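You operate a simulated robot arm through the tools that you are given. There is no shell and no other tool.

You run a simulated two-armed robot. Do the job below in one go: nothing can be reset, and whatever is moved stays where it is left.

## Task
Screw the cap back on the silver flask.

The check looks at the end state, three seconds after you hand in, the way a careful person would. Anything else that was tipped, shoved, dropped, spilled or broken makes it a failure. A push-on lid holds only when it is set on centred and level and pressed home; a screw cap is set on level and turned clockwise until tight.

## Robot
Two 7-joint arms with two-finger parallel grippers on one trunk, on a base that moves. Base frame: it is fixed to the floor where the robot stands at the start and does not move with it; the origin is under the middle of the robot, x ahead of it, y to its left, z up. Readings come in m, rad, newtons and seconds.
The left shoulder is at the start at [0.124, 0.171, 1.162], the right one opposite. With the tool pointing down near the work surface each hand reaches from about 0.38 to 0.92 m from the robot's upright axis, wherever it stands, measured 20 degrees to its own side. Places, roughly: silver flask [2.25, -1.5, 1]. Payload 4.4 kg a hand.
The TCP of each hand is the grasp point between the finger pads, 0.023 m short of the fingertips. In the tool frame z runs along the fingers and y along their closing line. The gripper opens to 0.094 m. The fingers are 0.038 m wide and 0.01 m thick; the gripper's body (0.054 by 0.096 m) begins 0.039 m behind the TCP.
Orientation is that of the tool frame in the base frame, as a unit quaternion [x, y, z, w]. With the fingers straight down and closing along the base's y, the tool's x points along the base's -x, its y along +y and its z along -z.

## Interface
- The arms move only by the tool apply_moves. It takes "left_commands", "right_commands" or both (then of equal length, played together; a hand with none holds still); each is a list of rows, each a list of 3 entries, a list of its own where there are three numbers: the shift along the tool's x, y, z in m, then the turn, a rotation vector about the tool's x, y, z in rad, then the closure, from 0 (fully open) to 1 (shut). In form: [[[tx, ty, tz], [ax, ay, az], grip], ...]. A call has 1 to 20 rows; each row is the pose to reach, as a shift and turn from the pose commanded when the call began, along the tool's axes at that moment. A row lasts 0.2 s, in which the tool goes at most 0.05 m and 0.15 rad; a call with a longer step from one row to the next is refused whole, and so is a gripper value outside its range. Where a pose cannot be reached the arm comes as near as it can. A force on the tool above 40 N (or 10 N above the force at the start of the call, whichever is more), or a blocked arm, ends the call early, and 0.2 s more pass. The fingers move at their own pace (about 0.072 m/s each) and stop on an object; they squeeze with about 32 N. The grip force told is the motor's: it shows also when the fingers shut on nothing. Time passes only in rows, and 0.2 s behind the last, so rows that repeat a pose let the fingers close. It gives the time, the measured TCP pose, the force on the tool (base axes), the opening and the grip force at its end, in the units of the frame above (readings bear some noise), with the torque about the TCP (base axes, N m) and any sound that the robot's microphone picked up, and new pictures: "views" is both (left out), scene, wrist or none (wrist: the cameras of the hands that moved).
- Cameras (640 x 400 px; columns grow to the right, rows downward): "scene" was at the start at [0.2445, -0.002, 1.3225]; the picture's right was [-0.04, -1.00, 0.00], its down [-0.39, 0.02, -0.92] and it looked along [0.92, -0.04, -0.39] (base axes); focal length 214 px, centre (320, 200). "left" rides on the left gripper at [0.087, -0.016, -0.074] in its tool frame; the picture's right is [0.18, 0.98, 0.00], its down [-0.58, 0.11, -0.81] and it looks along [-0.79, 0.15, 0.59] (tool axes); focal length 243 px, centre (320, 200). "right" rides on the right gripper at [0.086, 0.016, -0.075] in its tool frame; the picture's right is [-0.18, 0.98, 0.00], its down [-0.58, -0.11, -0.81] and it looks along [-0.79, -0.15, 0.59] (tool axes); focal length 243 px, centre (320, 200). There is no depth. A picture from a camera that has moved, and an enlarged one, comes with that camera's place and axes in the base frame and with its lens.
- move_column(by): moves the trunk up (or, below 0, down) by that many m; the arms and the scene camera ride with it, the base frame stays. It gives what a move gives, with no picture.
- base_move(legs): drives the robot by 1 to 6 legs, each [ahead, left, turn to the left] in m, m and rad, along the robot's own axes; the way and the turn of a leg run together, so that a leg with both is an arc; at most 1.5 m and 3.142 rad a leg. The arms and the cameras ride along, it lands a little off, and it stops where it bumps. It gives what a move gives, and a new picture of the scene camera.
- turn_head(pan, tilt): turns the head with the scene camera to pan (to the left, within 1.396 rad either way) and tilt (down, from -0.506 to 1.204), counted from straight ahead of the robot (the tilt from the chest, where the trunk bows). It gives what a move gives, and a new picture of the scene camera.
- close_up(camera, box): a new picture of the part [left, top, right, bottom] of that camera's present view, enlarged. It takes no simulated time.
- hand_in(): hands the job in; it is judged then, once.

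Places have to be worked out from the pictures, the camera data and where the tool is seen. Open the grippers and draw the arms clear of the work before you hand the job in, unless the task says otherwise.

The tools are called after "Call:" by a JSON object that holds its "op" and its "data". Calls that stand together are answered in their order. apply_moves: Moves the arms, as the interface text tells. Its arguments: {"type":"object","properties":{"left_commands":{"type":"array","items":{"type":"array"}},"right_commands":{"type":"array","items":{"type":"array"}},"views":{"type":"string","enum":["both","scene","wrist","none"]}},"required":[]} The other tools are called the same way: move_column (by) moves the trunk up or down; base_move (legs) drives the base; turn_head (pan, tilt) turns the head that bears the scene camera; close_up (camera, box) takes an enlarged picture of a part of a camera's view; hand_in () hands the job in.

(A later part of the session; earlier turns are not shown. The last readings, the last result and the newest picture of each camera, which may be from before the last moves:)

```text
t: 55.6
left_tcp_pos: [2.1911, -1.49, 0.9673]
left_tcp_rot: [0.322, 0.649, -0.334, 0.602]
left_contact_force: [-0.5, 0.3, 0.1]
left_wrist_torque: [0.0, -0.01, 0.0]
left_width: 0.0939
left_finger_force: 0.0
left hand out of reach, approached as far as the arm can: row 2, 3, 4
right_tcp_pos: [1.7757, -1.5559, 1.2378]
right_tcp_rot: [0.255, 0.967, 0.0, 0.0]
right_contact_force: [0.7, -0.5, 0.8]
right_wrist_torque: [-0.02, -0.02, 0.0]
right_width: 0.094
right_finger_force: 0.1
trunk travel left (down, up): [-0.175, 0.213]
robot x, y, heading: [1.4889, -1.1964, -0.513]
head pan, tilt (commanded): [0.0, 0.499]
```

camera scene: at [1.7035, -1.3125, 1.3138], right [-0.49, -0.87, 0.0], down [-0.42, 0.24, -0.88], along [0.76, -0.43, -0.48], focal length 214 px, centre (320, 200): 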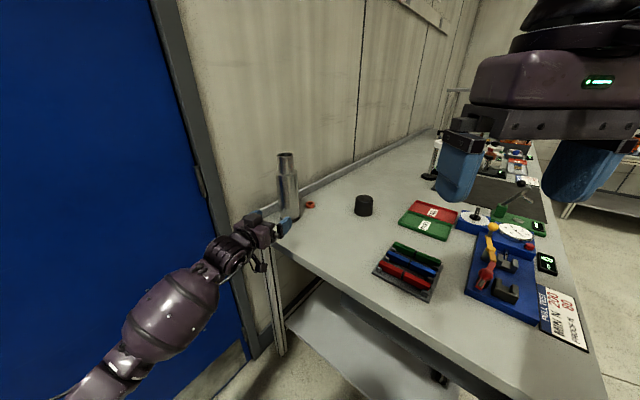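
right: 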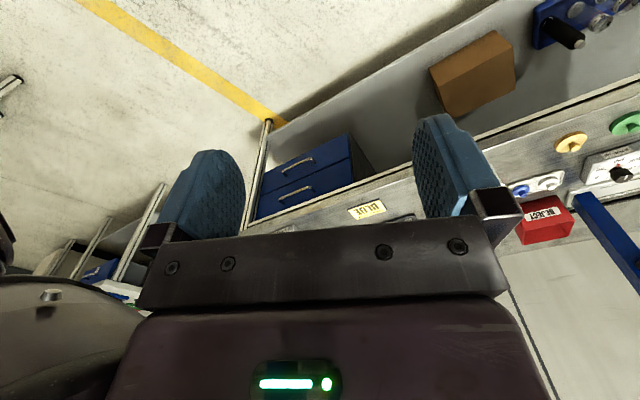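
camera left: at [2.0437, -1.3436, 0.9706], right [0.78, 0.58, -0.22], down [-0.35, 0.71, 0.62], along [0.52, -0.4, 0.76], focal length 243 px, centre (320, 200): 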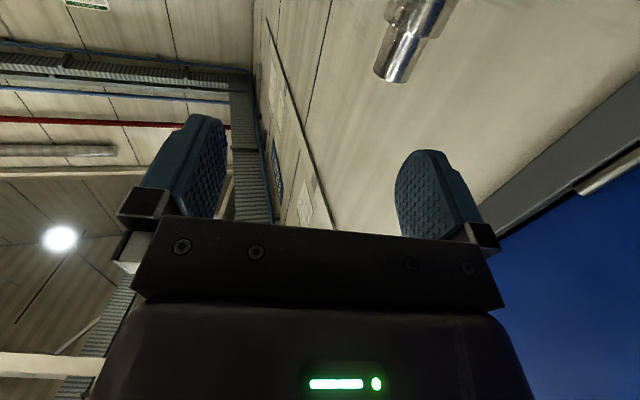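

The inward limit is about 0.09 m left of the robot's axis at this extension, so the flask should end up about 0.14 m to the left of the axis. I retract the left hand to a safe pose before driving nearer.

Call:
{"op": "apply_moves", "data": {"left_commands": [[[0.0, 0.007, -0.038], [0, 0, 0], 0], [[0.0, 0.014, -0.076], [0, 0, 0], 0], [[0.0, 0.021, -0.114], [0, 0, 0], 0], [[0.0, 0.028, -0.152], [0, 0, 0], 0], [[0.0, 0.035, -0.19], [0, 0, 0], 0], [[0.0, 0.035, -0.19], [0, 0, 0], 0]], "views": "none"}}

Call:
{"op": "base_move", "data": {"legs": [[0, 0, -0.217]]}}

```text
t: 57.0
left_tcp_pos: [2.1091, -1.316, 0.9731]
left_tcp_rot: [0.32, 0.65, -0.331, 0.605]
left_contact_force: [-0.2, -1.5, 0.4]
left_wrist_torque: [0.01, -0.02, -0.01]
left_width: 0.094
left_finger_force: 0.1
right_tcp_pos: [1.7759, -1.5571, 1.2371]
right_tcp_rot: [0.254, 0.967, 0.0, 0.0]
right_contact_force: [0.5, -1.2, -0.4]
right_wrist_torque: [0.01, 0.01, 0.0]
right_width: 0.0939
right_finger_force: 0.0
trunk travel left (down, up): [-0.175, 0.213]
robot x, y, heading: [1.494, -1.1979, -0.517]
head pan, tilt (commanded): [0.0, 0.499]
```

```text
t: 58.2
left_tcp_pos: [2.0687, -1.4447, 0.9743]
left_tcp_rot: [0.388, 0.612, -0.395, 0.565]
left_contact_force: [-0.4, 0.4, 1.1]
left_wrist_torque: [-0.01, -0.03, 0.03]
left_width: 0.0939
left_finger_force: 0.0
right_tcp_pos: [1.6918, -1.6087, 1.2383]
right_tcp_rot: [0.358, 0.934, 0.0, 0.001]
right_contact_force: [-0.4, 0.8, -0.1]
right_wrist_torque: [0.01, -0.03, 0.01]
right_width: 0.0941
right_finger_force: 0.1
trunk travel left (down, up): [-0.175, 0.213]
robot x, y, heading: [1.489, -1.1934, -0.734]
head pan, tilt (commanded): [0.0, 0.499]
camera scene: at [1.6725, -1.3561, 1.3136], right [-0.67, -0.74, 0.0], down [-0.36, 0.32, -0.88], along [0.65, -0.59, -0.48], focal length 214 px, centre (320, 200)
```

scene: 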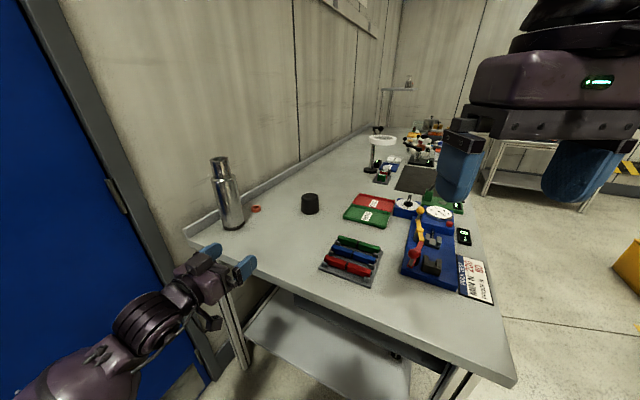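

The flask reads again at about [2.415,-1.572]. Now I drive diagonally ahead-left toward the working spot with the left hand short of the flask.

Call:
{"op": "base_move", "data": {"legs": [[0.17, 0.18, 0]]}}

Call:
{"op": "turn_head", "data": {"pan": 0.0, "tilt": 0.65}}

```text
t: 60.4
left_tcp_pos: [2.3176, -1.4256, 0.9735]
left_tcp_rot: [0.387, 0.612, -0.394, 0.566]
left_contact_force: [0.0, -0.2, -0.6]
left_wrist_torque: [0.01, -0.02, 0.01]
left_width: 0.0941
left_finger_force: 0.0
right_tcp_pos: [1.9421, -1.5893, 1.2387]
right_tcp_rot: [0.355, 0.935, 0.001, 0.0]
right_contact_force: [0.2, 0.6, -0.4]
right_wrist_torque: [0.02, 0.0, 0.02]
right_width: 0.094
right_finger_force: 0.0
trunk travel left (down, up): [-0.175, 0.213]
robot x, y, heading: [1.7428, -1.176, -0.722]
head pan, tilt (commanded): [0.0, 0.499]
camera scene: at [1.9223, -1.336, 1.3136], right [-0.67, -0.75, 0.0], down [-0.36, 0.32, -0.88], along [0.65, -0.58, -0.48], focal length 214 px, centre (320, 200)
```

scene: 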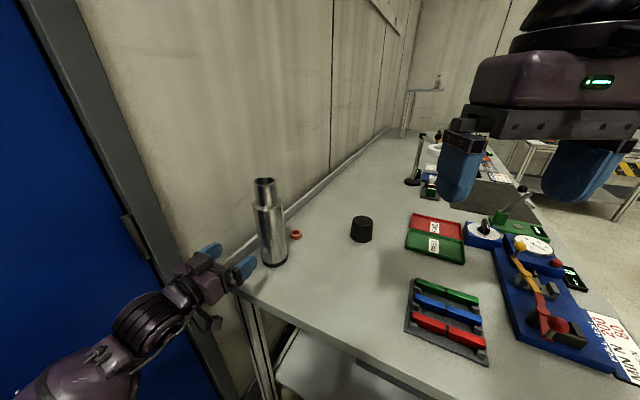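

```text
t: 61.1
left_tcp_pos: [2.3185, -1.4243, 0.9738]
left_tcp_rot: [0.388, 0.612, -0.394, 0.566]
left_contact_force: [-0.2, 0.6, -0.2]
left_wrist_torque: [-0.03, -0.02, 0.0]
left_width: 0.0939
left_finger_force: 0.0
right_tcp_pos: [1.942, -1.5893, 1.2393]
right_tcp_rot: [0.356, 0.934, 0.0, 0.0]
right_contact_force: [0.5, -0.6, -0.1]
right_wrist_torque: [0.0, 0.03, 0.03]
right_width: 0.0941
right_finger_force: 0.1
trunk travel left (down, up): [-0.175, 0.213]
robot x, y, heading: [1.7397, -1.1719, -0.726]
head pan, tilt (commanded): [0.0, 0.649]
camera scene: at [1.9187, -1.3333, 1.3003], right [-0.67, -0.75, 0.0], down [-0.45, 0.4, -0.8], along [0.59, -0.53, -0.6], focal length 214 px, centre (320, 200)
```

scene: 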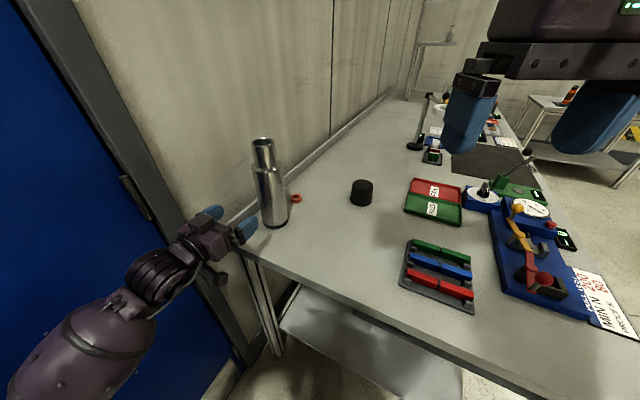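

The robot stands level with no contact. I enlarge the flask and cap regions to measure them precisely.

Call:
{"op": "close_up", "data": {"camera": "scene", "box": [200, 120, 328, 240]}}

Call:
{"op": "close_up", "data": {"camera": "scene", "box": [320, 150, 420, 230]}}

```text
3.33 times, centred on (264, 180) of scene
camera zoom: at [1.9187, -1.3333, 1.3003], right [-0.67, -0.75, 0.0], down [-0.45, 0.4, -0.8], along [0.59, -0.53, -0.6], focal length 715 px, centre (507, 267)
```

zoom: 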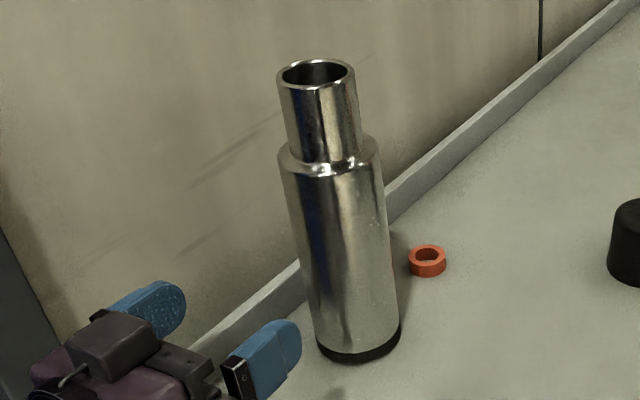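

```text
5.00 times, centred on (370, 190) of scene
camera zoom: at [1.9187, -1.3333, 1.3003], right [-0.67, -0.75, 0.0], down [-0.45, 0.4, -0.8], along [0.59, -0.53, -0.6], focal length 1072 px, centre (70, 250)
```

zoom: 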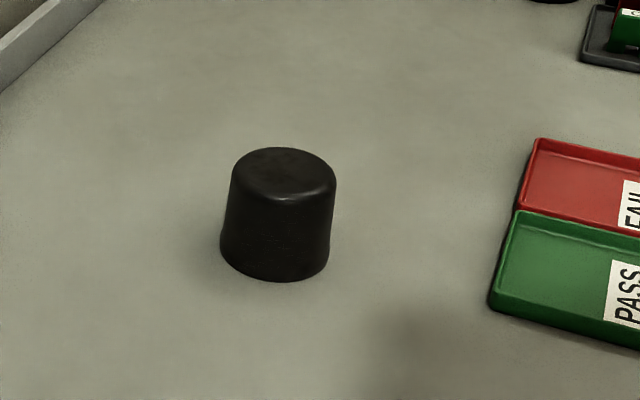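

From these: flask axis ≈[2.409,-1.574], rim z≈1.09, neck ≈0.06 wide from z≈1.02 up, body ≈0.083 wide; cap ≈[2.298,-1.885], top z≈0.877, ≈0.076–0.086 wide. I bring the open right hand to about z=1.03 above the cap.

Call:
{"op": "apply_moves", "data": {"right_commands": [[[-0.042, 0.0015, 0.019], [0, 0, 0], 0], [[-0.084, 0.003, 0.038], [0, 0, 0], 0], [[-0.126, 0.0045, 0.057], [0, 0, 0], 0], [[-0.168, 0.006, 0.076], [0, 0, 0], 0], [[-0.21, 0.0075, 0.095], [0, 0, 0], 0], [[-0.252, 0.009, 0.114], [0, 0, 0], 0], [[-0.294, 0.01, 0.133], [0, 0, 0], 0], [[-0.336, 0.011, 0.152], [0, 0, 0], 0], [[-0.378, 0.013, 0.171], [0, 0, 0], 0], [[-0.42, 0.014, 0.19], [0, 0, 0], 0], [[-0.44, 0.015, 0.21], [0, 0, 0], 0], [[-0.44, 0.015, 0.21], [0, 0, 0], 0]], "views": "both"}}

```text
t: 63.7
left_tcp_pos: [2.3167, -1.4237, 0.9742]
left_tcp_rot: [0.388, 0.612, -0.394, 0.565]
left_contact_force: [0.1, 0.7, 0.1]
left_wrist_torque: [-0.01, 0.0, -0.01]
left_width: 0.094
left_finger_force: 0.1
right_tcp_pos: [2.2781, -1.8711, 1.0291]
right_tcp_rot: [0.356, 0.934, -0.001, 0.001]
right_contact_force: [0.2, -0.7, 0.6]
right_wrist_torque: [0.02, -0.03, -0.02]
right_width: 0.094
right_finger_force: 0.2
trunk travel left (down, up): [-0.175, 0.213]
robot x, y, heading: [1.7436, -1.18, -0.728]
head pan, tilt (commanded): [0.0, 0.649]
camera scene: at [1.9181, -1.3334, 1.3004], right [-0.67, -0.75, 0.0], down [-0.45, 0.4, -0.8], along [0.59, -0.53, -0.6], focal length 214 px, centre (320, 200)
camera right: at [2.2229, -1.8016, 1.1031], right [0.79, 0.61, 0.0], down [0.36, -0.47, 0.81], along [0.49, -0.64, -0.59], focal length 243 px, centre (320, 200)
```

scene: 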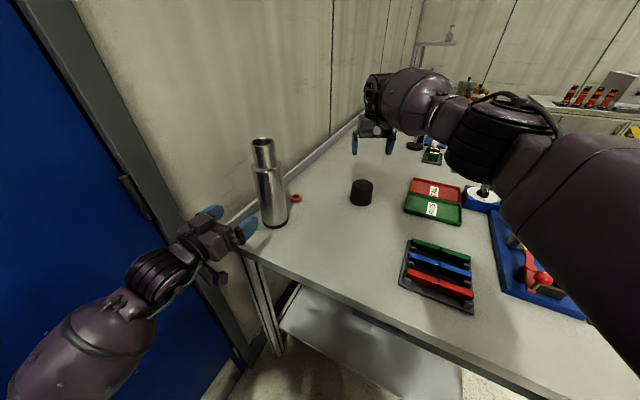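
right: 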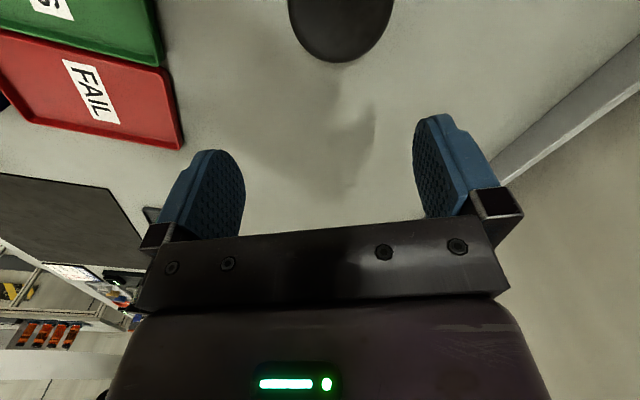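

The right wrist camera sees the cap at the top edge of its picture, not fully under the hand. I enlarge that view to locate the cap relative to the fingers.

Call:
{"op": "close_up", "data": {"camera": "right", "box": [200, 0, 480, 175]}}

Call:
{"op": "close_up", "data": {"camera": "scene", "box": [320, 60, 440, 220]}}

```text
2.29 times, centred on (340, 88) of right
camera zoom: at [2.2229, -1.8016, 1.1031], right [0.79, 0.61, 0.0], down [0.36, -0.47, 0.81], along [0.49, -0.64, -0.59], focal length 555 px, centre (274, 457)
```

zoom: 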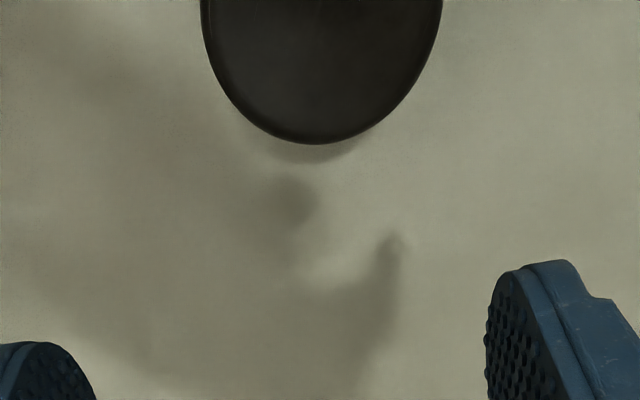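

```text
2.50 times, centred on (380, 140) of scene
camera zoom: at [1.9181, -1.3334, 1.3004], right [-0.67, -0.75, 0.0], down [-0.45, 0.4, -0.8], along [0.59, -0.53, -0.6], focal length 536 px, centre (170, 350)
```

zoom: 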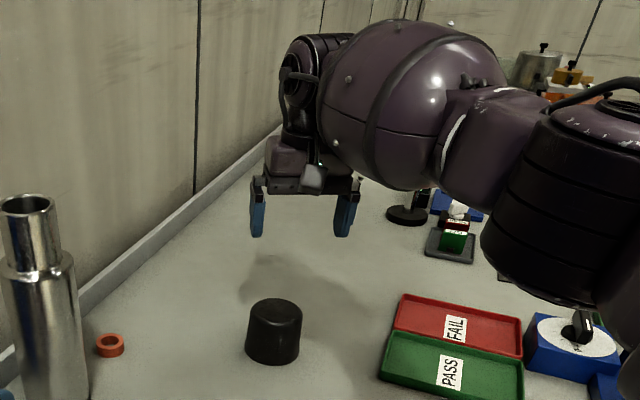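

Combining the scene and wrist rays, the cap top is nearer z≈0.918 at about [2.26,-1.83], so the table is at about z≈0.86 rather than 0.815. I check the flask with the left wrist camera too.

Call:
{"op": "close_up", "data": {"camera": "left", "box": [0, 0, 640, 400]}}

```text
1.00 times, centred on (320, 200) of left (not enlarged: the box is as wide or as high as the picture)
camera zoom: at [2.268, -1.3607, 0.8917], right [0.89, 0.39, -0.23], down [-0.18, 0.77, 0.61], along [0.41, -0.51, 0.76], focal length 243 px, centre (320, 200)
```

zoom: 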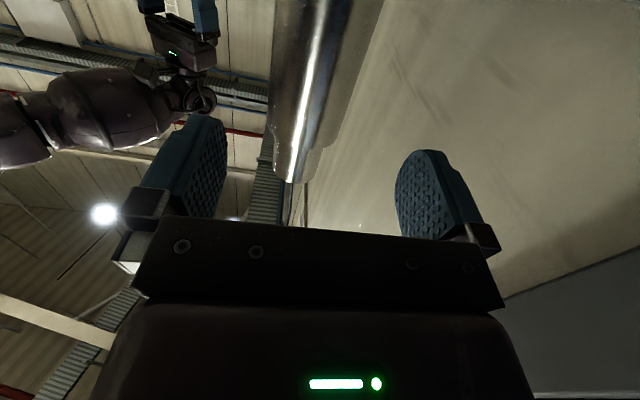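

The left camera's view also fits a flask at about [2.364,-1.552], rim z≈1.11, with the table at z≈0.86. I move the right hand back and left by that correction, over the cap at [2.263,-1.83].

Call:
{"op": "apply_moves", "data": {"right_commands": [[[0.02, 0.01, 0.0], [0, 0, 0], 0], [[0.0385, 0.0206, 0.0], [0, 0, 0], 0], [[0.0385, 0.0206, 0.0], [0, 0, 0], 0]], "views": "both"}}

```text
t: 64.5
left_tcp_pos: [2.3186, -1.4235, 0.9742]
left_tcp_rot: [0.388, 0.612, -0.395, 0.565]
left_contact_force: [0.8, 0.6, 1.0]
left_wrist_torque: [0.01, -0.02, -0.01]
left_width: 0.0941
left_finger_force: 0.1
right_tcp_pos: [2.2631, -1.8285, 1.0276]
right_tcp_rot: [0.356, 0.935, 0.0, 0.0]
right_contact_force: [-0.2, -0.2, 0.0]
right_wrist_torque: [-0.02, 0.0, 0.01]
right_width: 0.0942
right_finger_force: 0.1
trunk travel left (down, up): [-0.175, 0.213]
robot x, y, heading: [1.7384, -1.176, -0.73]
head pan, tilt (commanded): [0.0, 0.649]
camera scene: at [1.9188, -1.3334, 1.3002], right [-0.67, -0.75, 0.0], down [-0.45, 0.4, -0.8], along [0.59, -0.53, -0.6], focal length 214 px, centre (320, 200)
camera right: at [2.2073, -1.7598, 1.1016], right [0.79, 0.61, 0.0], down [0.36, -0.47, 0.81], along [0.49, -0.64, -0.59], focal length 243 px, centre (320, 200)
```

scene: 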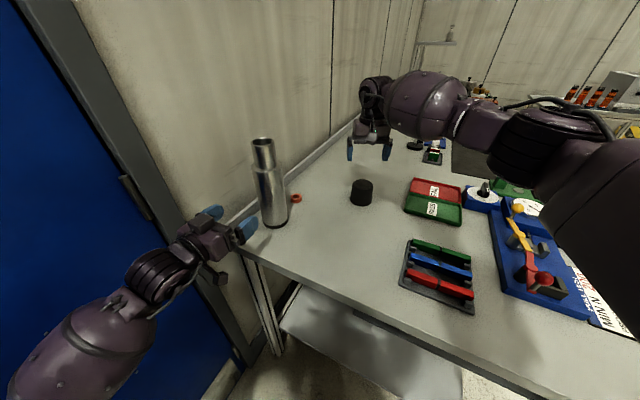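
right: 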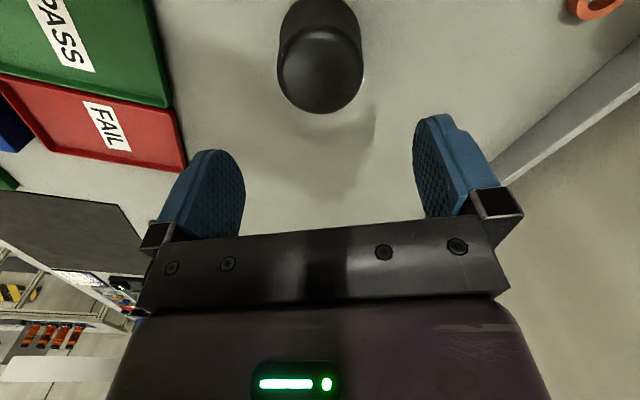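

The cap sits centred under the hand (cap-top centre at about (320,72) versus the expected (320,67)). I descend to just above the cap top and check again.

Call:
{"op": "apply_moves", "data": {"right_commands": [[[0.0, 0.0, 0.035], [0, 0, 0], 0], [[0.0, 0.0, 0.068], [0, 0, 0], 0], [[0.0, 0.0, 0.068], [0, 0, 0], 0]], "views": "wrist"}}

```text
t: 65.3
left_tcp_pos: [2.3181, -1.4242, 0.9742]
left_tcp_rot: [0.387, 0.612, -0.394, 0.566]
left_contact_force: [0.2, 0.3, -0.6]
left_wrist_torque: [-0.03, -0.01, -0.02]
left_width: 0.0942
left_finger_force: 0.1
right_tcp_pos: [2.2648, -1.8307, 0.96]
right_tcp_rot: [0.357, 0.934, 0.0, 0.0]
right_contact_force: [0.3, 0.9, 0.4]
right_wrist_torque: [-0.02, 0.0, 0.01]
right_width: 0.0939
right_finger_force: 0.1
trunk travel left (down, up): [-0.175, 0.213]
robot x, y, heading: [1.742, -1.1731, -0.729]
head pan, tilt (commanded): [0.0, 0.649]
camera right: at [2.2089, -1.7612, 1.0335], right [0.79, 0.61, 0.0], down [0.36, -0.47, 0.81], along [0.49, -0.64, -0.59], focal length 243 px, centre (320, 200)
```

right: 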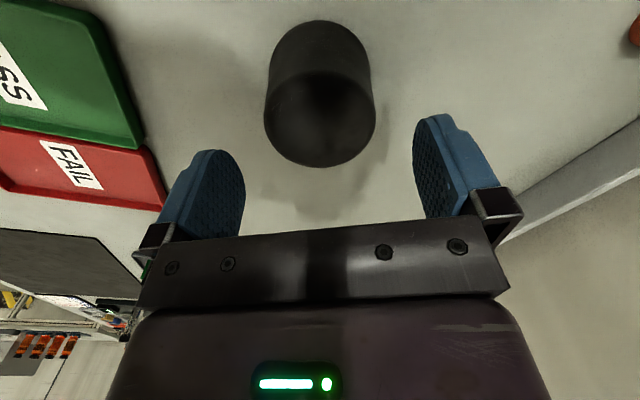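

The cap top is centred between the fingers. I go down so the fingertips reach well below the cap's top, then close.

Call:
{"op": "apply_moves", "data": {"right_commands": [[[0.002, 0.0, 0.03], [0, 0, 0], 0], [[0.003, 0.0, 0.058], [0, 0, 0], 0], [[0.003, 0.0, 0.058], [0, 0, 0], 0]], "views": "wrist"}}

```text
t: 66.1
left_tcp_pos: [2.3171, -1.4245, 0.9739]
left_tcp_rot: [0.388, 0.612, -0.395, 0.565]
left_contact_force: [-1.1, -0.2, 0.4]
left_wrist_torque: [-0.01, -0.04, 0.02]
left_width: 0.0941
left_finger_force: 0.2
right_tcp_pos: [2.2615, -1.8272, 0.9026]
right_tcp_rot: [0.355, 0.935, 0.0, 0.0]
right_contact_force: [-0.1, -0.6, 0.3]
right_wrist_torque: [-0.01, 0.03, -0.05]
right_width: 0.094
right_finger_force: 0.0
trunk travel left (down, up): [-0.175, 0.213]
robot x, y, heading: [1.7405, -1.1743, -0.726]
head pan, tilt (commanded): [0.0, 0.649]
camera right: at [2.2061, -1.7571, 0.9764], right [0.79, 0.61, 0.0], down [0.36, -0.47, 0.81], along [0.49, -0.64, -0.59], focal length 243 px, centre (320, 200)
```

right: 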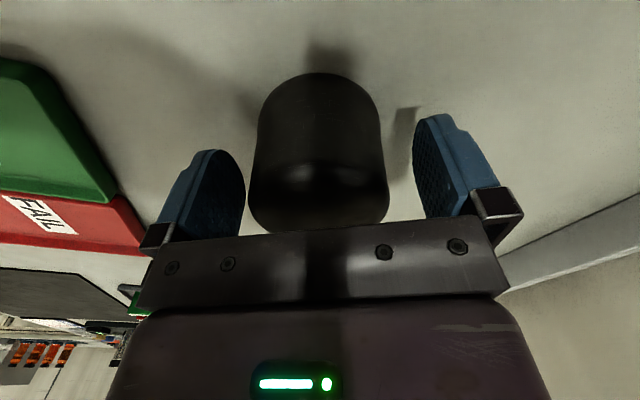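

The cap stands centred between the pads. I close the right gripper.

Call:
{"op": "apply_moves", "data": {"right_commands": [[[0.0, 0.0, 0.0], [0, 0, 0], 0.5], [[0.0, 0.0, 0.0], [0, 0, 0], 1], [[0.0, 0.0, 0.0], [0, 0, 0], 1], [[0.0, 0.0, 0.0], [0, 0, 0], 1]], "views": "wrist"}}

```text
t: 67.1
left_tcp_pos: [2.3175, -1.4244, 0.9738]
left_tcp_rot: [0.387, 0.613, -0.394, 0.565]
left_contact_force: [-0.3, 0.1, 0.5]
left_wrist_torque: [-0.02, -0.01, -0.02]
left_width: 0.094
left_finger_force: 0.1
right_tcp_pos: [2.2617, -1.8269, 0.903]
right_tcp_rot: [0.356, 0.935, 0.0, 0.0]
right_contact_force: [0.5, 0.4, 0.3]
right_wrist_torque: [-0.01, 0.03, 0.01]
right_width: 0.0713
right_finger_force: 31.7
trunk travel left (down, up): [-0.175, 0.213]
robot x, y, heading: [1.7398, -1.1748, -0.73]
head pan, tilt (commanded): [0.0, 0.649]
camera right: at [2.2063, -1.7572, 0.9762], right [0.79, 0.61, 0.0], down [0.36, -0.47, 0.81], along [0.49, -0.64, -0.59], focal length 243 px, centre (320, 200)
```

right: 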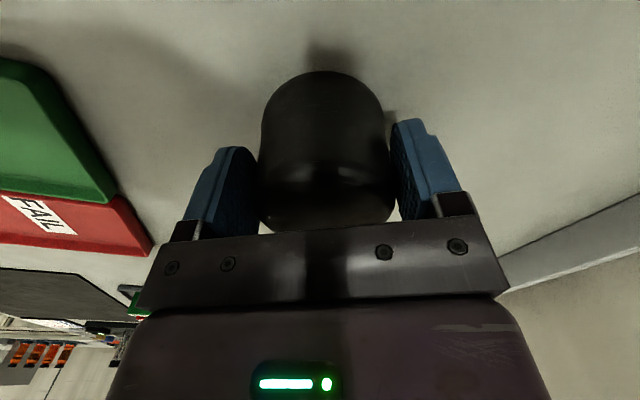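

The cap is gripped at 0.071 m width with 32 N. I lift it straight up clear of everything.

Call:
{"op": "apply_moves", "data": {"right_commands": [[[0.0, 0.0, -0.03], [0, 0, 0], 1], [[0.0, 0.0, -0.07], [0, 0, 0], 1], [[0.0, 0.0, -0.11], [0, 0, 0], 1], [[0.0, 0.0, -0.15], [0, 0, 0], 1], [[0.0, 0.0, -0.19], [0, 0, 0], 1], [[0.0, 0.0, -0.23], [0, 0, 0], 1], [[0.0, 0.0, -0.27], [0, 0, 0], 1], [[0.0, 0.0, -0.31], [0, 0, 0], 1], [[0.0, 0.0, -0.31], [0, 0, 0], 1]], "views": "both"}}

```text
t: 69.1
left_tcp_pos: [2.3184, -1.4252, 0.9717]
left_tcp_rot: [0.389, 0.612, -0.395, 0.564]
left_contact_force: [-0.6, 0.4, -0.1]
left_wrist_torque: [-0.02, 0.02, -0.02]
left_width: 0.0941
left_finger_force: 0.1
right_tcp_pos: [2.2633, -1.8296, 1.2106]
right_tcp_rot: [0.356, 0.935, 0.001, -0.001]
right_contact_force: [0.0, 0.5, -0.8]
right_wrist_torque: [0.01, 0.01, -0.02]
right_width: 0.0712
right_finger_force: 32.0
trunk travel left (down, up): [-0.175, 0.213]
robot x, y, heading: [1.7423, -1.176, -0.73]
head pan, tilt (commanded): [0.0, 0.649]
camera scene: at [1.9191, -1.3341, 1.2999], right [-0.67, -0.75, 0.0], down [-0.45, 0.4, -0.8], along [0.59, -0.53, -0.6], focal length 214 px, centre (320, 200)
camera right: at [2.2081, -1.7601, 1.2844], right [0.79, 0.61, 0.0], down [0.36, -0.47, 0.81], along [0.49, -0.64, -0.59], focal length 243 px, centre (320, 200)
```

scene: 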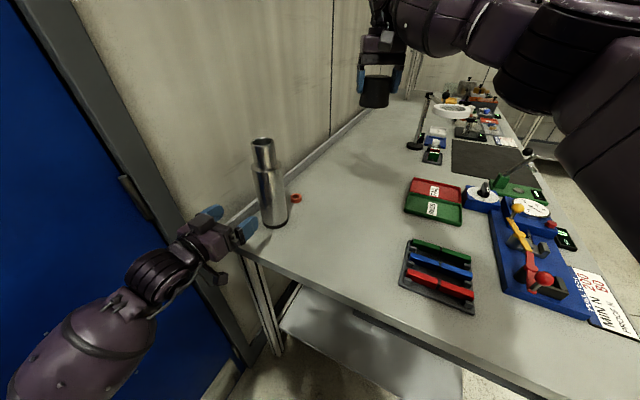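
right: 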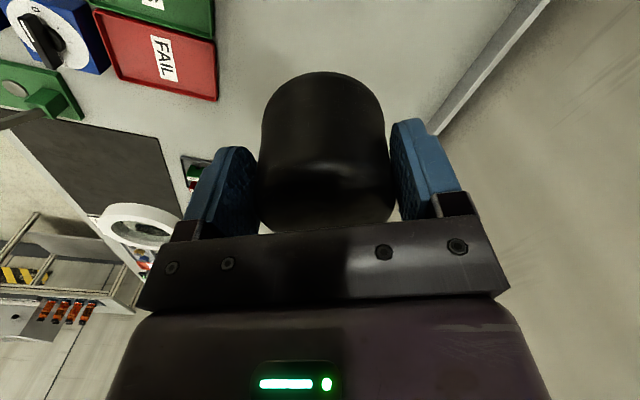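

The cap is lifted with the grip unchanged. Now I check the left camera closely to line the left hand up with the flask body.

Call:
{"op": "close_up", "data": {"camera": "left", "box": [190, 0, 440, 200]}}

Call:
{"op": "close_up", "data": {"camera": "scene", "box": [180, 120, 320, 240]}}

```text
2.00 times, centred on (315, 100) of left
camera zoom: at [2.2685, -1.361, 0.8905], right [0.89, 0.39, -0.23], down [-0.18, 0.77, 0.62], along [0.41, -0.51, 0.75], focal length 485 px, centre (330, 400)
```

zoom: 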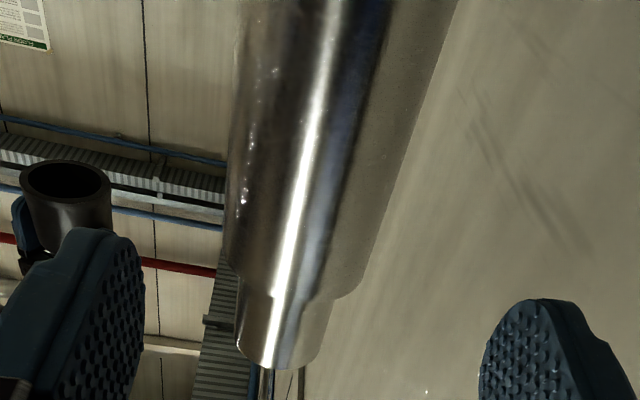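

```text
3.33 times, centred on (250, 180) of scene
camera zoom: at [1.9191, -1.3341, 1.2999], right [-0.67, -0.75, 0.0], down [-0.45, 0.4, -0.8], along [0.59, -0.53, -0.6], focal length 715 px, centre (553, 267)
```

zoom: 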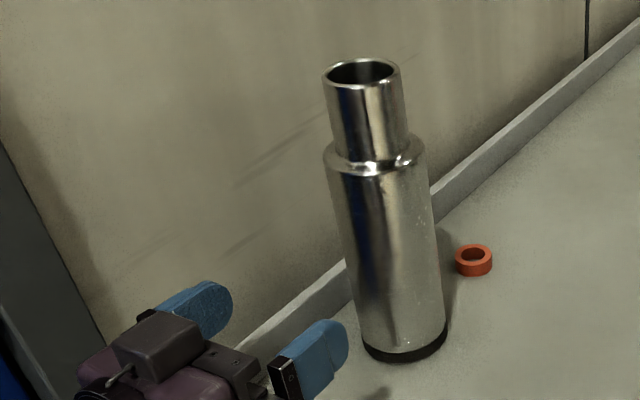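

The two views now agree: flask axis ≈[2.3695,-1.555], body ≈0.074 wide, table z≈0.854, rim z≈1.106. I level the left hand and advance it to just short of the flask to check centring.

Call:
{"op": "apply_moves", "data": {"left_commands": [[[0, 0, 0], [0, -0.026, 0.0225], 0], [[0, -0.001, 0.0], [0, -0.052, 0.045], 0], [[-0.001, -0.003, 0.03], [0, -0.052, 0.045], 0], [[-0.003, -0.003, 0.06], [0, -0.052, 0.045], 0], [[-0.003, -0.003, 0.06], [0, -0.052, 0.045], 0]], "views": "both"}}

```text
t: 70.3
left_tcp_pos: [2.3362, -1.4814, 0.9738]
left_tcp_rot: [0.391, 0.587, -0.392, 0.59]
left_contact_force: [0.0, 0.3, -0.4]
left_wrist_torque: [-0.02, -0.02, 0.01]
left_width: 0.0941
left_finger_force: 0.1
right_tcp_pos: [2.2626, -1.8293, 1.2128]
right_tcp_rot: [0.356, 0.934, 0.0, 0.0]
right_contact_force: [0.6, 0.2, -1.2]
right_wrist_torque: [-0.01, 0.0, -0.02]
right_width: 0.0713
right_finger_force: 32.3
trunk travel left (down, up): [-0.175, 0.213]
robot x, y, heading: [1.7421, -1.174, -0.727]
head pan, tilt (commanded): [0.0, 0.649]
camera scene: at [1.9186, -1.333, 1.3004], right [-0.67, -0.75, 0.0], down [-0.45, 0.4, -0.8], along [0.59, -0.53, -0.6], focal length 214 px, centre (320, 200)
camera left: at [2.293, -1.4203, 0.8869], right [0.91, 0.38, -0.18], down [-0.21, 0.79, 0.58], along [0.36, -0.49, 0.79], focal length 243 px, centre (320, 200)
```

scene: 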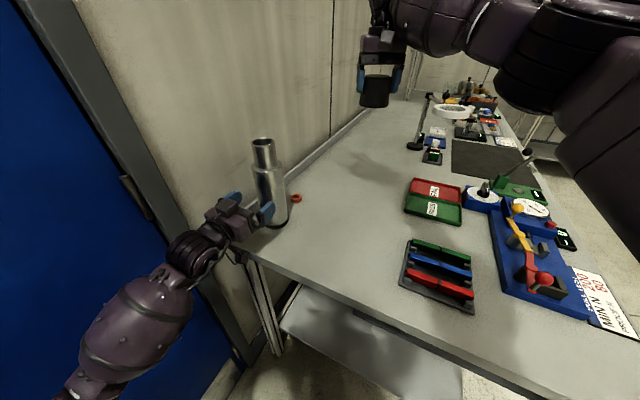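
left: 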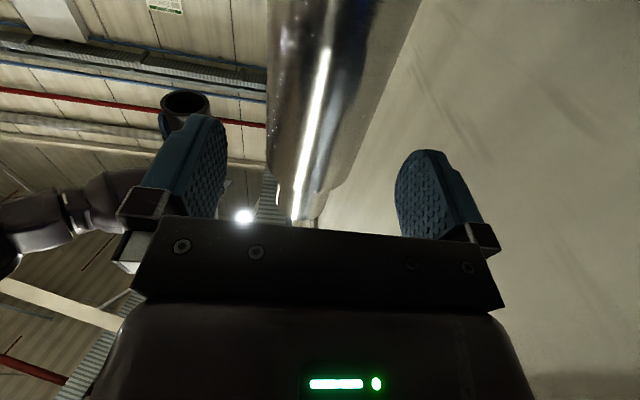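

The hand is level and the flask axis lies 0.004 m left and 0.080 m ahead of the grasp point. I advance 0.070 m with a small left shift, leaving clearance between palm and flask.

Call:
{"op": "apply_moves", "data": {"left_commands": [[[0, 0.0035, 0.02], [0, 0, 0], 0], [[0, 0.0035, 0.04], [0, 0, 0], 0], [[0, 0.0035, 0.06], [0, 0, 0], 0], [[0, 0.0035, 0.07], [0, 0, 0], 0], [[0, 0.0035, 0.07], [0, 0, 0], 0]], "views": "both"}}

```text
t: 71.5
left_tcp_pos: [2.3672, -1.5435, 0.9753]
left_tcp_rot: [0.392, 0.588, -0.392, 0.589]
left_contact_force: [0.1, 0.3, 0.5]
left_wrist_torque: [0.0, 0.01, -0.04]
left_width: 0.0938
left_finger_force: 0.0
right_tcp_pos: [2.2628, -1.8288, 1.211]
right_tcp_rot: [0.356, 0.935, -0.001, 0.0]
right_contact_force: [-1.0, -0.5, -0.3]
right_wrist_torque: [0.01, 0.01, 0.0]
right_width: 0.071
right_finger_force: 32.0
trunk travel left (down, up): [-0.175, 0.213]
robot x, y, heading: [1.7402, -1.1765, -0.729]
head pan, tilt (commanded): [0.0, 0.649]
camera scene: at [1.9187, -1.3333, 1.3003], right [-0.67, -0.75, 0.0], down [-0.45, 0.4, -0.8], along [0.59, -0.53, -0.6], focal length 214 px, centre (320, 200)
camera left: at [2.3243, -1.4831, 0.8871], right [0.91, 0.38, -0.18], down [-0.21, 0.79, 0.58], along [0.36, -0.49, 0.79], focal length 243 px, centre (320, 200)
```

scene: 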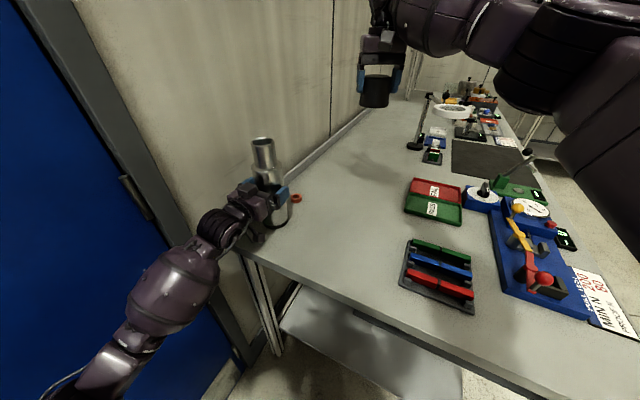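
left: 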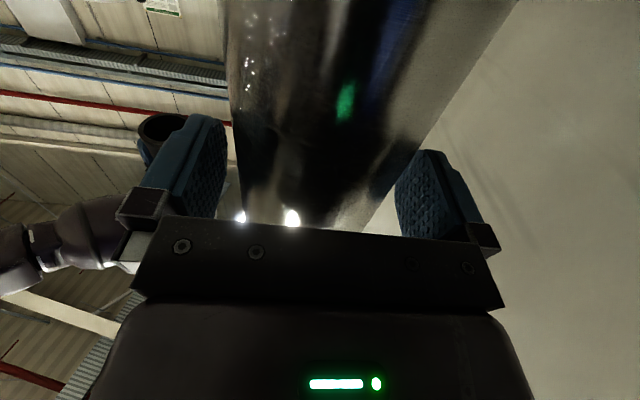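

The flask is between the pads, centred within about 3 mm. I make a tiny centring shift and close the left gripper on the body.

Call:
{"op": "apply_moves", "data": {"left_commands": [[[0, -0.002, 0.0], [0, 0, 0], 0], [[0, -0.002, 0.0], [0, 0, 0], 0.15], [[0, -0.002, 0.0], [0, 0, 0], 0.25], [[0, -0.002, 0.0], [0, 0, 0], 1], [[0, -0.002, 0.0], [0, 0, 0], 1], [[0, -0.002, 0.0], [0, 0, 0], 1]], "views": "both"}}

```text
t: 72.9
left_tcp_pos: [2.3653, -1.545, 0.9739]
left_tcp_rot: [0.391, 0.588, -0.391, 0.59]
left_contact_force: [0.2, 0.6, 0.1]
left_wrist_torque: [0.16, -0.28, 0.03]
left_width: 0.075
left_finger_force: 32.3
right_tcp_pos: [2.2642, -1.8295, 1.2114]
right_tcp_rot: [0.355, 0.935, 0.001, 0.0]
right_contact_force: [-0.1, -0.3, -0.3]
right_wrist_torque: [0.01, -0.04, 0.02]
right_width: 0.0713
right_finger_force: 31.7
trunk travel left (down, up): [-0.175, 0.213]
robot x, y, heading: [1.7407, -1.1761, -0.732]
head pan, tilt (commanded): [0.0, 0.649]
camera scene: at [1.9188, -1.3333, 1.3003], right [-0.67, -0.75, 0.0], down [-0.45, 0.4, -0.8], along [0.59, -0.53, -0.6], focal length 214 px, centre (320, 200)
camera left: at [2.3225, -1.4834, 0.8872], right [0.91, 0.38, -0.18], down [-0.21, 0.79, 0.58], along [0.36, -0.49, 0.79], focal length 243 px, centre (320, 200)
```

scene: 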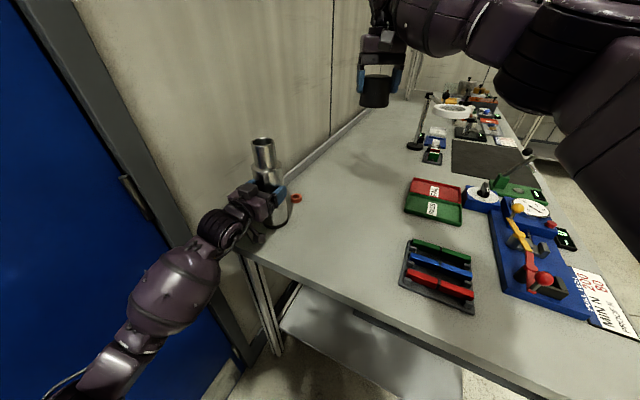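
left: 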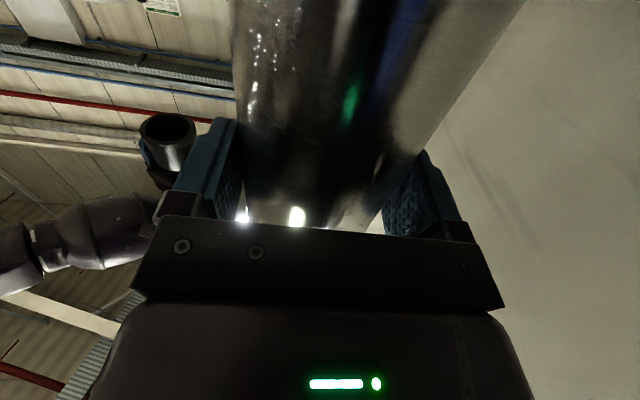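

The flask is held at 0.075 m width without being pushed. Now I carry the cap at its present height (cap bottom about 0.06 above the rim) across to above the flask neck.

Call:
{"op": "apply_moves", "data": {"right_commands": [[[0.013, 0.0344, 0], [0, 0, 0], 1], [[0.026, 0.0689, 0], [0, 0, 0], 1], [[0.039, 0.1033, 0], [0, 0, 0], 1], [[0.052, 0.1378, 0], [0, 0, 0], 1], [[0.065, 0.1722, 0], [0, 0, 0], 1], [[0.078, 0.2066, 0], [0, 0, 0], 1], [[0.091, 0.241, 0], [0, 0, 0], 1], [[0.104, 0.2755, 0], [0, 0, 0], 1], [[0.104, 0.2755, 0], [0, 0, 0], 1]], "views": "both"}}

Call:
{"op": "close_up", "data": {"camera": "left", "box": [0, 0, 640, 400]}}

```text
t: 74.9
left_tcp_pos: [2.3665, -1.5463, 0.9738]
left_tcp_rot: [0.391, 0.587, -0.392, 0.59]
left_contact_force: [0.1, -0.7, -1.2]
left_wrist_torque: [-0.18, -0.01, -0.04]
left_width: 0.075
left_finger_force: 32.3
right_tcp_pos: [2.3681, -1.554, 1.2119]
right_tcp_rot: [0.356, 0.934, 0.0, 0.0]
right_contact_force: [0.4, 0.2, -0.4]
right_wrist_torque: [-0.01, 0.01, 0.02]
right_width: 0.0712
right_finger_force: 32.2
trunk travel left (down, up): [-0.175, 0.213]
robot x, y, heading: [1.7412, -1.175, -0.727]
head pan, tilt (commanded): [0.0, 0.649]
camera scene: at [1.9186, -1.3337, 1.3002], right [-0.67, -0.75, 0.0], down [-0.45, 0.4, -0.8], along [0.59, -0.53, -0.6], focal length 214 px, centre (320, 200)
camera right: at [2.3125, -1.4837, 1.2856], right [0.79, 0.61, 0.0], down [0.36, -0.47, 0.81], along [0.49, -0.64, -0.59], focal length 243 px, centre (320, 200)
```

scene: 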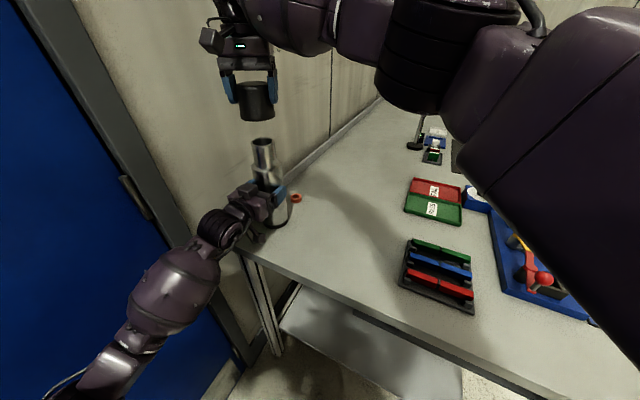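
right: 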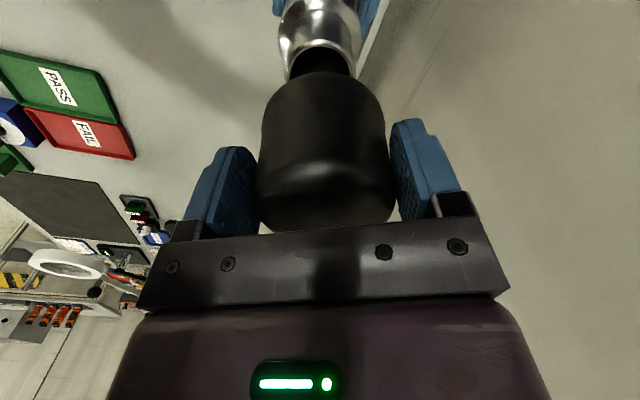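

```text
1.00 times, centred on (320, 200) of left (not enlarged: the box is as wide or as high as the picture)
camera zoom: at [2.3223, -1.4839, 0.8872], right [0.91, 0.38, -0.18], down [-0.21, 0.79, 0.58], along [0.36, -0.49, 0.79], focal length 243 px, centre (320, 200)
```

zoom: 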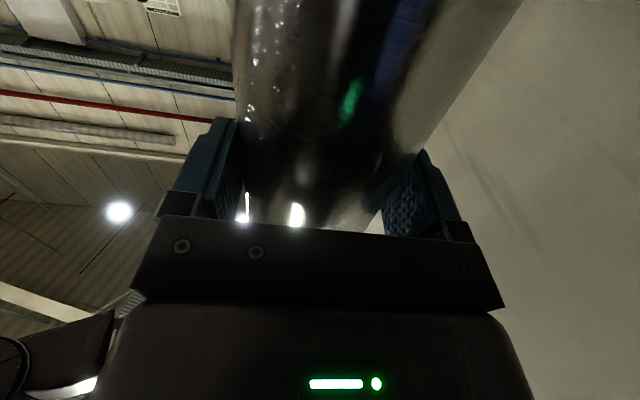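

The cap is roughly above the neck. I enlarge both the scene and right wrist views to measure the offset between cap and neck.

Call:
{"op": "close_up", "data": {"camera": "scene", "box": [190, 40, 334, 230]}}

Call:
{"op": "close_up", "data": {"camera": "right", "box": [200, 0, 440, 150]}}

```text
2.11 times, centred on (262, 135) of scene
camera zoom: at [1.9186, -1.3337, 1.3002], right [-0.67, -0.75, 0.0], down [-0.45, 0.4, -0.8], along [0.59, -0.53, -0.6], focal length 452 px, centre (442, 337)
```

zoom: 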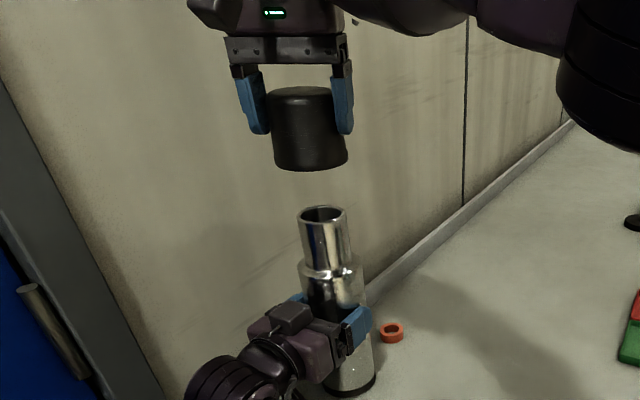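

```text
2.67 times, centred on (320, 75) of right
camera zoom: at [2.3125, -1.4837, 1.2856], right [0.79, 0.61, 0.0], down [0.36, -0.47, 0.81], along [0.49, -0.64, -0.59], focal length 647 px, centre (320, 533)
```

zoom: 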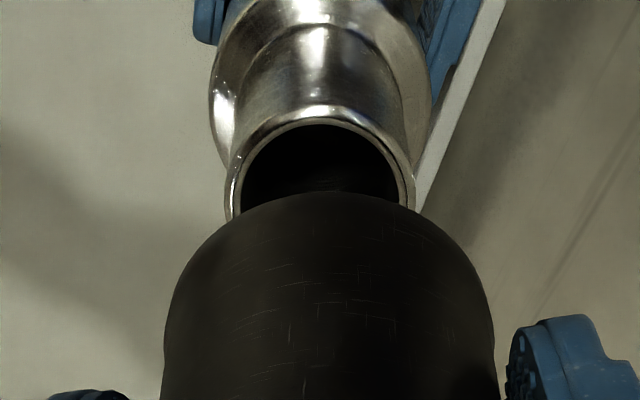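

I zoom in further on the cap and the neck in the scene view for a finer relative measurement.

Call:
{"op": "close_up", "data": {"camera": "scene", "box": [228, 75, 298, 119]}}

Call:
{"op": "close_up", "data": {"camera": "scene", "box": [228, 130, 298, 174]}}

```text
9.09 times, centred on (263, 97) of scene
camera zoom: at [1.9186, -1.3337, 1.3002], right [-0.67, -0.75, 0.0], down [-0.45, 0.4, -0.8], along [0.59, -0.53, -0.6], focal length 1950 px, centre (838, 1136)
```

zoom: 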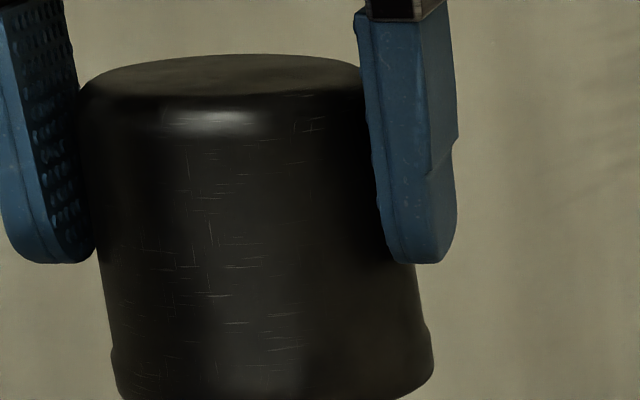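

```text
9.09 times, centred on (263, 152) of scene
camera zoom: at [1.9186, -1.3337, 1.3002], right [-0.67, -0.75, 0.0], down [-0.45, 0.4, -0.8], along [0.59, -0.53, -0.6], focal length 1950 px, centre (838, 636)
```

zoom: 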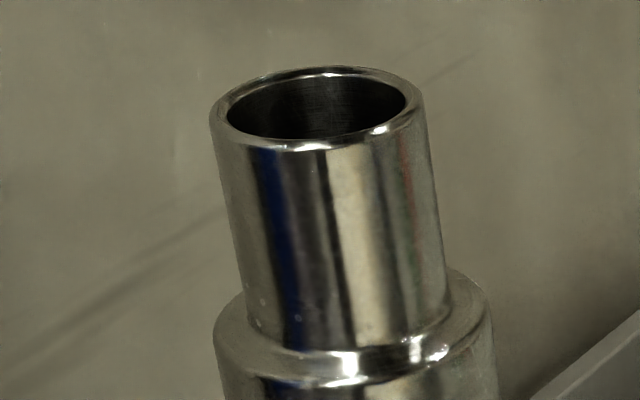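

Fine measurement: the neck centre is about 3 mm behind (tool +x) and 1 mm right of the cap centre, and the cap sits about 10 mm ahead of the grasp point. I correct that and pre-rotate the hand counter-clockwise about the cap's axis so there is room to screw clockwise.

Call:
{"op": "apply_moves", "data": {"right_commands": [[[0.0014, -0.002, 0], [0, 0, -0.15], 1], [[0.0025, -0.0041, 0], [0, 0, -0.3], 1], [[0.002, -0.0056, 0], [0, 0, -0.45], 1], [[0.0012, -0.0069, 0], [0, 0, -0.6], 1], [[0.0002, -0.0082, 0], [0, 0, -0.75], 1], [[-0.001, -0.0092, 0], [0, 0, -0.9], 1], [[-0.0023, -0.0101, 0], [0, 0, -1.05], 1], [[-0.0037, -0.0108, 0], [0, 0, -1.2], 1], [[-0.0052, -0.0113, 0], [0, 0, -1.35], 1], [[-0.0068, -0.0115, 0], [0, 0, -1.5], 1], [[-0.0068, -0.0115, 0], [0, 0, -1.5], 1]], "views": "both"}}

```text
t: 77.3
left_tcp_pos: [2.368, -1.545, 0.9693]
left_tcp_rot: [0.392, 0.59, -0.391, 0.588]
left_contact_force: [0.7, -1.0, -3.6]
left_wrist_torque: [0.04, -0.01, -0.04]
left_width: 0.074
left_finger_force: 32.2
right_tcp_pos: [2.2321, -1.5768, 1.2067]
right_tcp_rot: [-0.225, 0.974, 0.022, -0.014]
right_contact_force: [0.4, 0.7, -0.9]
right_wrist_torque: [0.01, 0.06, 0.0]
right_width: 0.0711
right_finger_force: 32.0
right hand out of reach, approached as far as the arm can: row 6, 7, 8, 9, 10, 11
trunk travel left (down, up): [-0.175, 0.213]
robot x, y, heading: [1.7403, -1.1781, -0.729]
head pan, tilt (commanded): [0.0, 0.649]
camera scene: at [1.9217, -1.3348, 1.299], right [-0.67, -0.75, 0.0], down [-0.45, 0.4, -0.8], along [0.59, -0.53, -0.61], focal length 214 px, centre (320, 200)
camera right: at [2.1489, -1.6034, 1.2833], right [-0.27, 0.96, 0.05], down [0.6, 0.13, 0.79], along [0.75, 0.24, -0.61], focal length 243 px, centre (320, 200)
```

scene: 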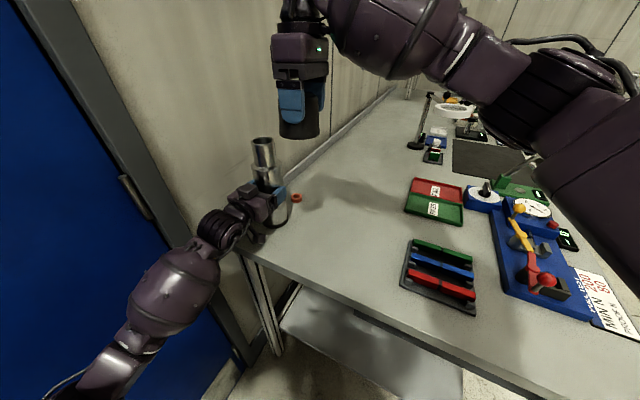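
right: 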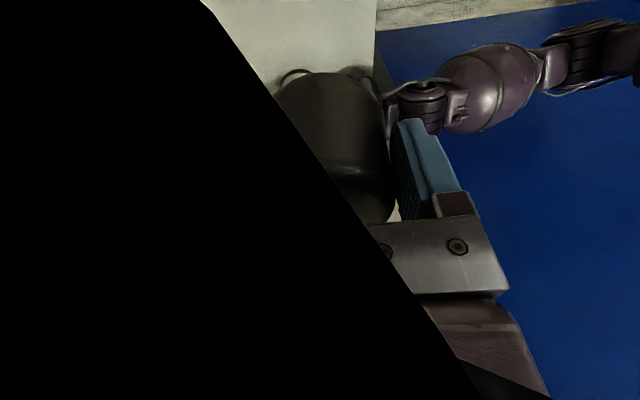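

The wrist can only go about 0.75 rad counter-clockwise at that spot and the hand drifted off. I bring it back over the flask, level, at 0.7 rad of pre-rotation.

Call:
{"op": "apply_moves", "data": {"right_commands": [[[-0.0208, -0.0069, -0.0016], [0.0074, -0.0048, 0.0803], 1], [[-0.0415, -0.0138, -0.0031], [0.0147, -0.0096, 0.1607], 1], [[-0.0623, -0.0207, -0.0047], [0.022, -0.0145, 0.241], 1], [[-0.0831, -0.0275, -0.0062], [0.0294, -0.0193, 0.3213], 1], [[-0.1038, -0.0344, -0.0078], [0.0367, -0.0241, 0.4017], 1], [[-0.1246, -0.0413, -0.0093], [0.0441, -0.0289, 0.482], 1], [[-0.1246, -0.0413, -0.0093], [0.0441, -0.0289, 0.482], 1]], "views": "both"}}

```text
t: 78.9
left_tcp_pos: [2.3671, -1.5456, 0.9745]
left_tcp_rot: [0.391, 0.589, -0.391, 0.59]
left_contact_force: [-0.1, 0.0, -3.2]
left_wrist_torque: [0.05, 0.01, 0.01]
left_width: 0.0741
left_finger_force: 32.3
right_tcp_pos: [2.3632, -1.5559, 1.2187]
right_tcp_rot: [0.013, 1.0, -0.001, 0.003]
right_contact_force: [-0.5, 0.1, -0.6]
right_wrist_torque: [0.0, 0.01, 0.01]
right_width: 0.0713
right_finger_force: 32.6
trunk travel left (down, up): [-0.175, 0.213]
robot x, y, heading: [1.741, -1.1778, -0.727]
head pan, tilt (commanded): [0.0, 0.649]
camera scene: at [1.9187, -1.3339, 1.3002], right [-0.67, -0.75, 0.0], down [-0.45, 0.4, -0.8], along [0.59, -0.53, -0.6], focal length 214 px, centre (320, 200)
camera right: at [2.2744, -1.5371, 1.2917], right [0.21, 0.98, 0.0], down [0.57, -0.12, 0.81], along [0.79, -0.17, -0.59], focal length 243 px, centre (320, 200)
```

scene: 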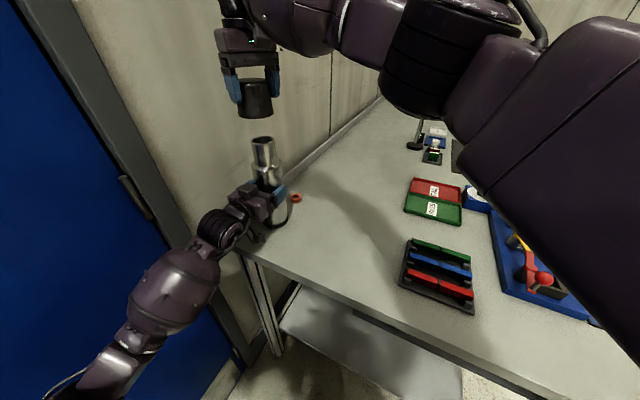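
right: 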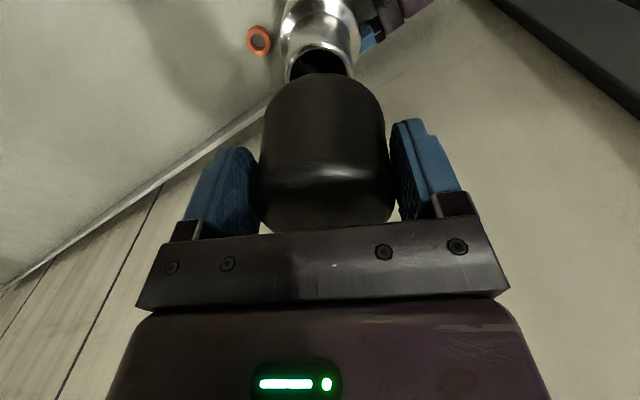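

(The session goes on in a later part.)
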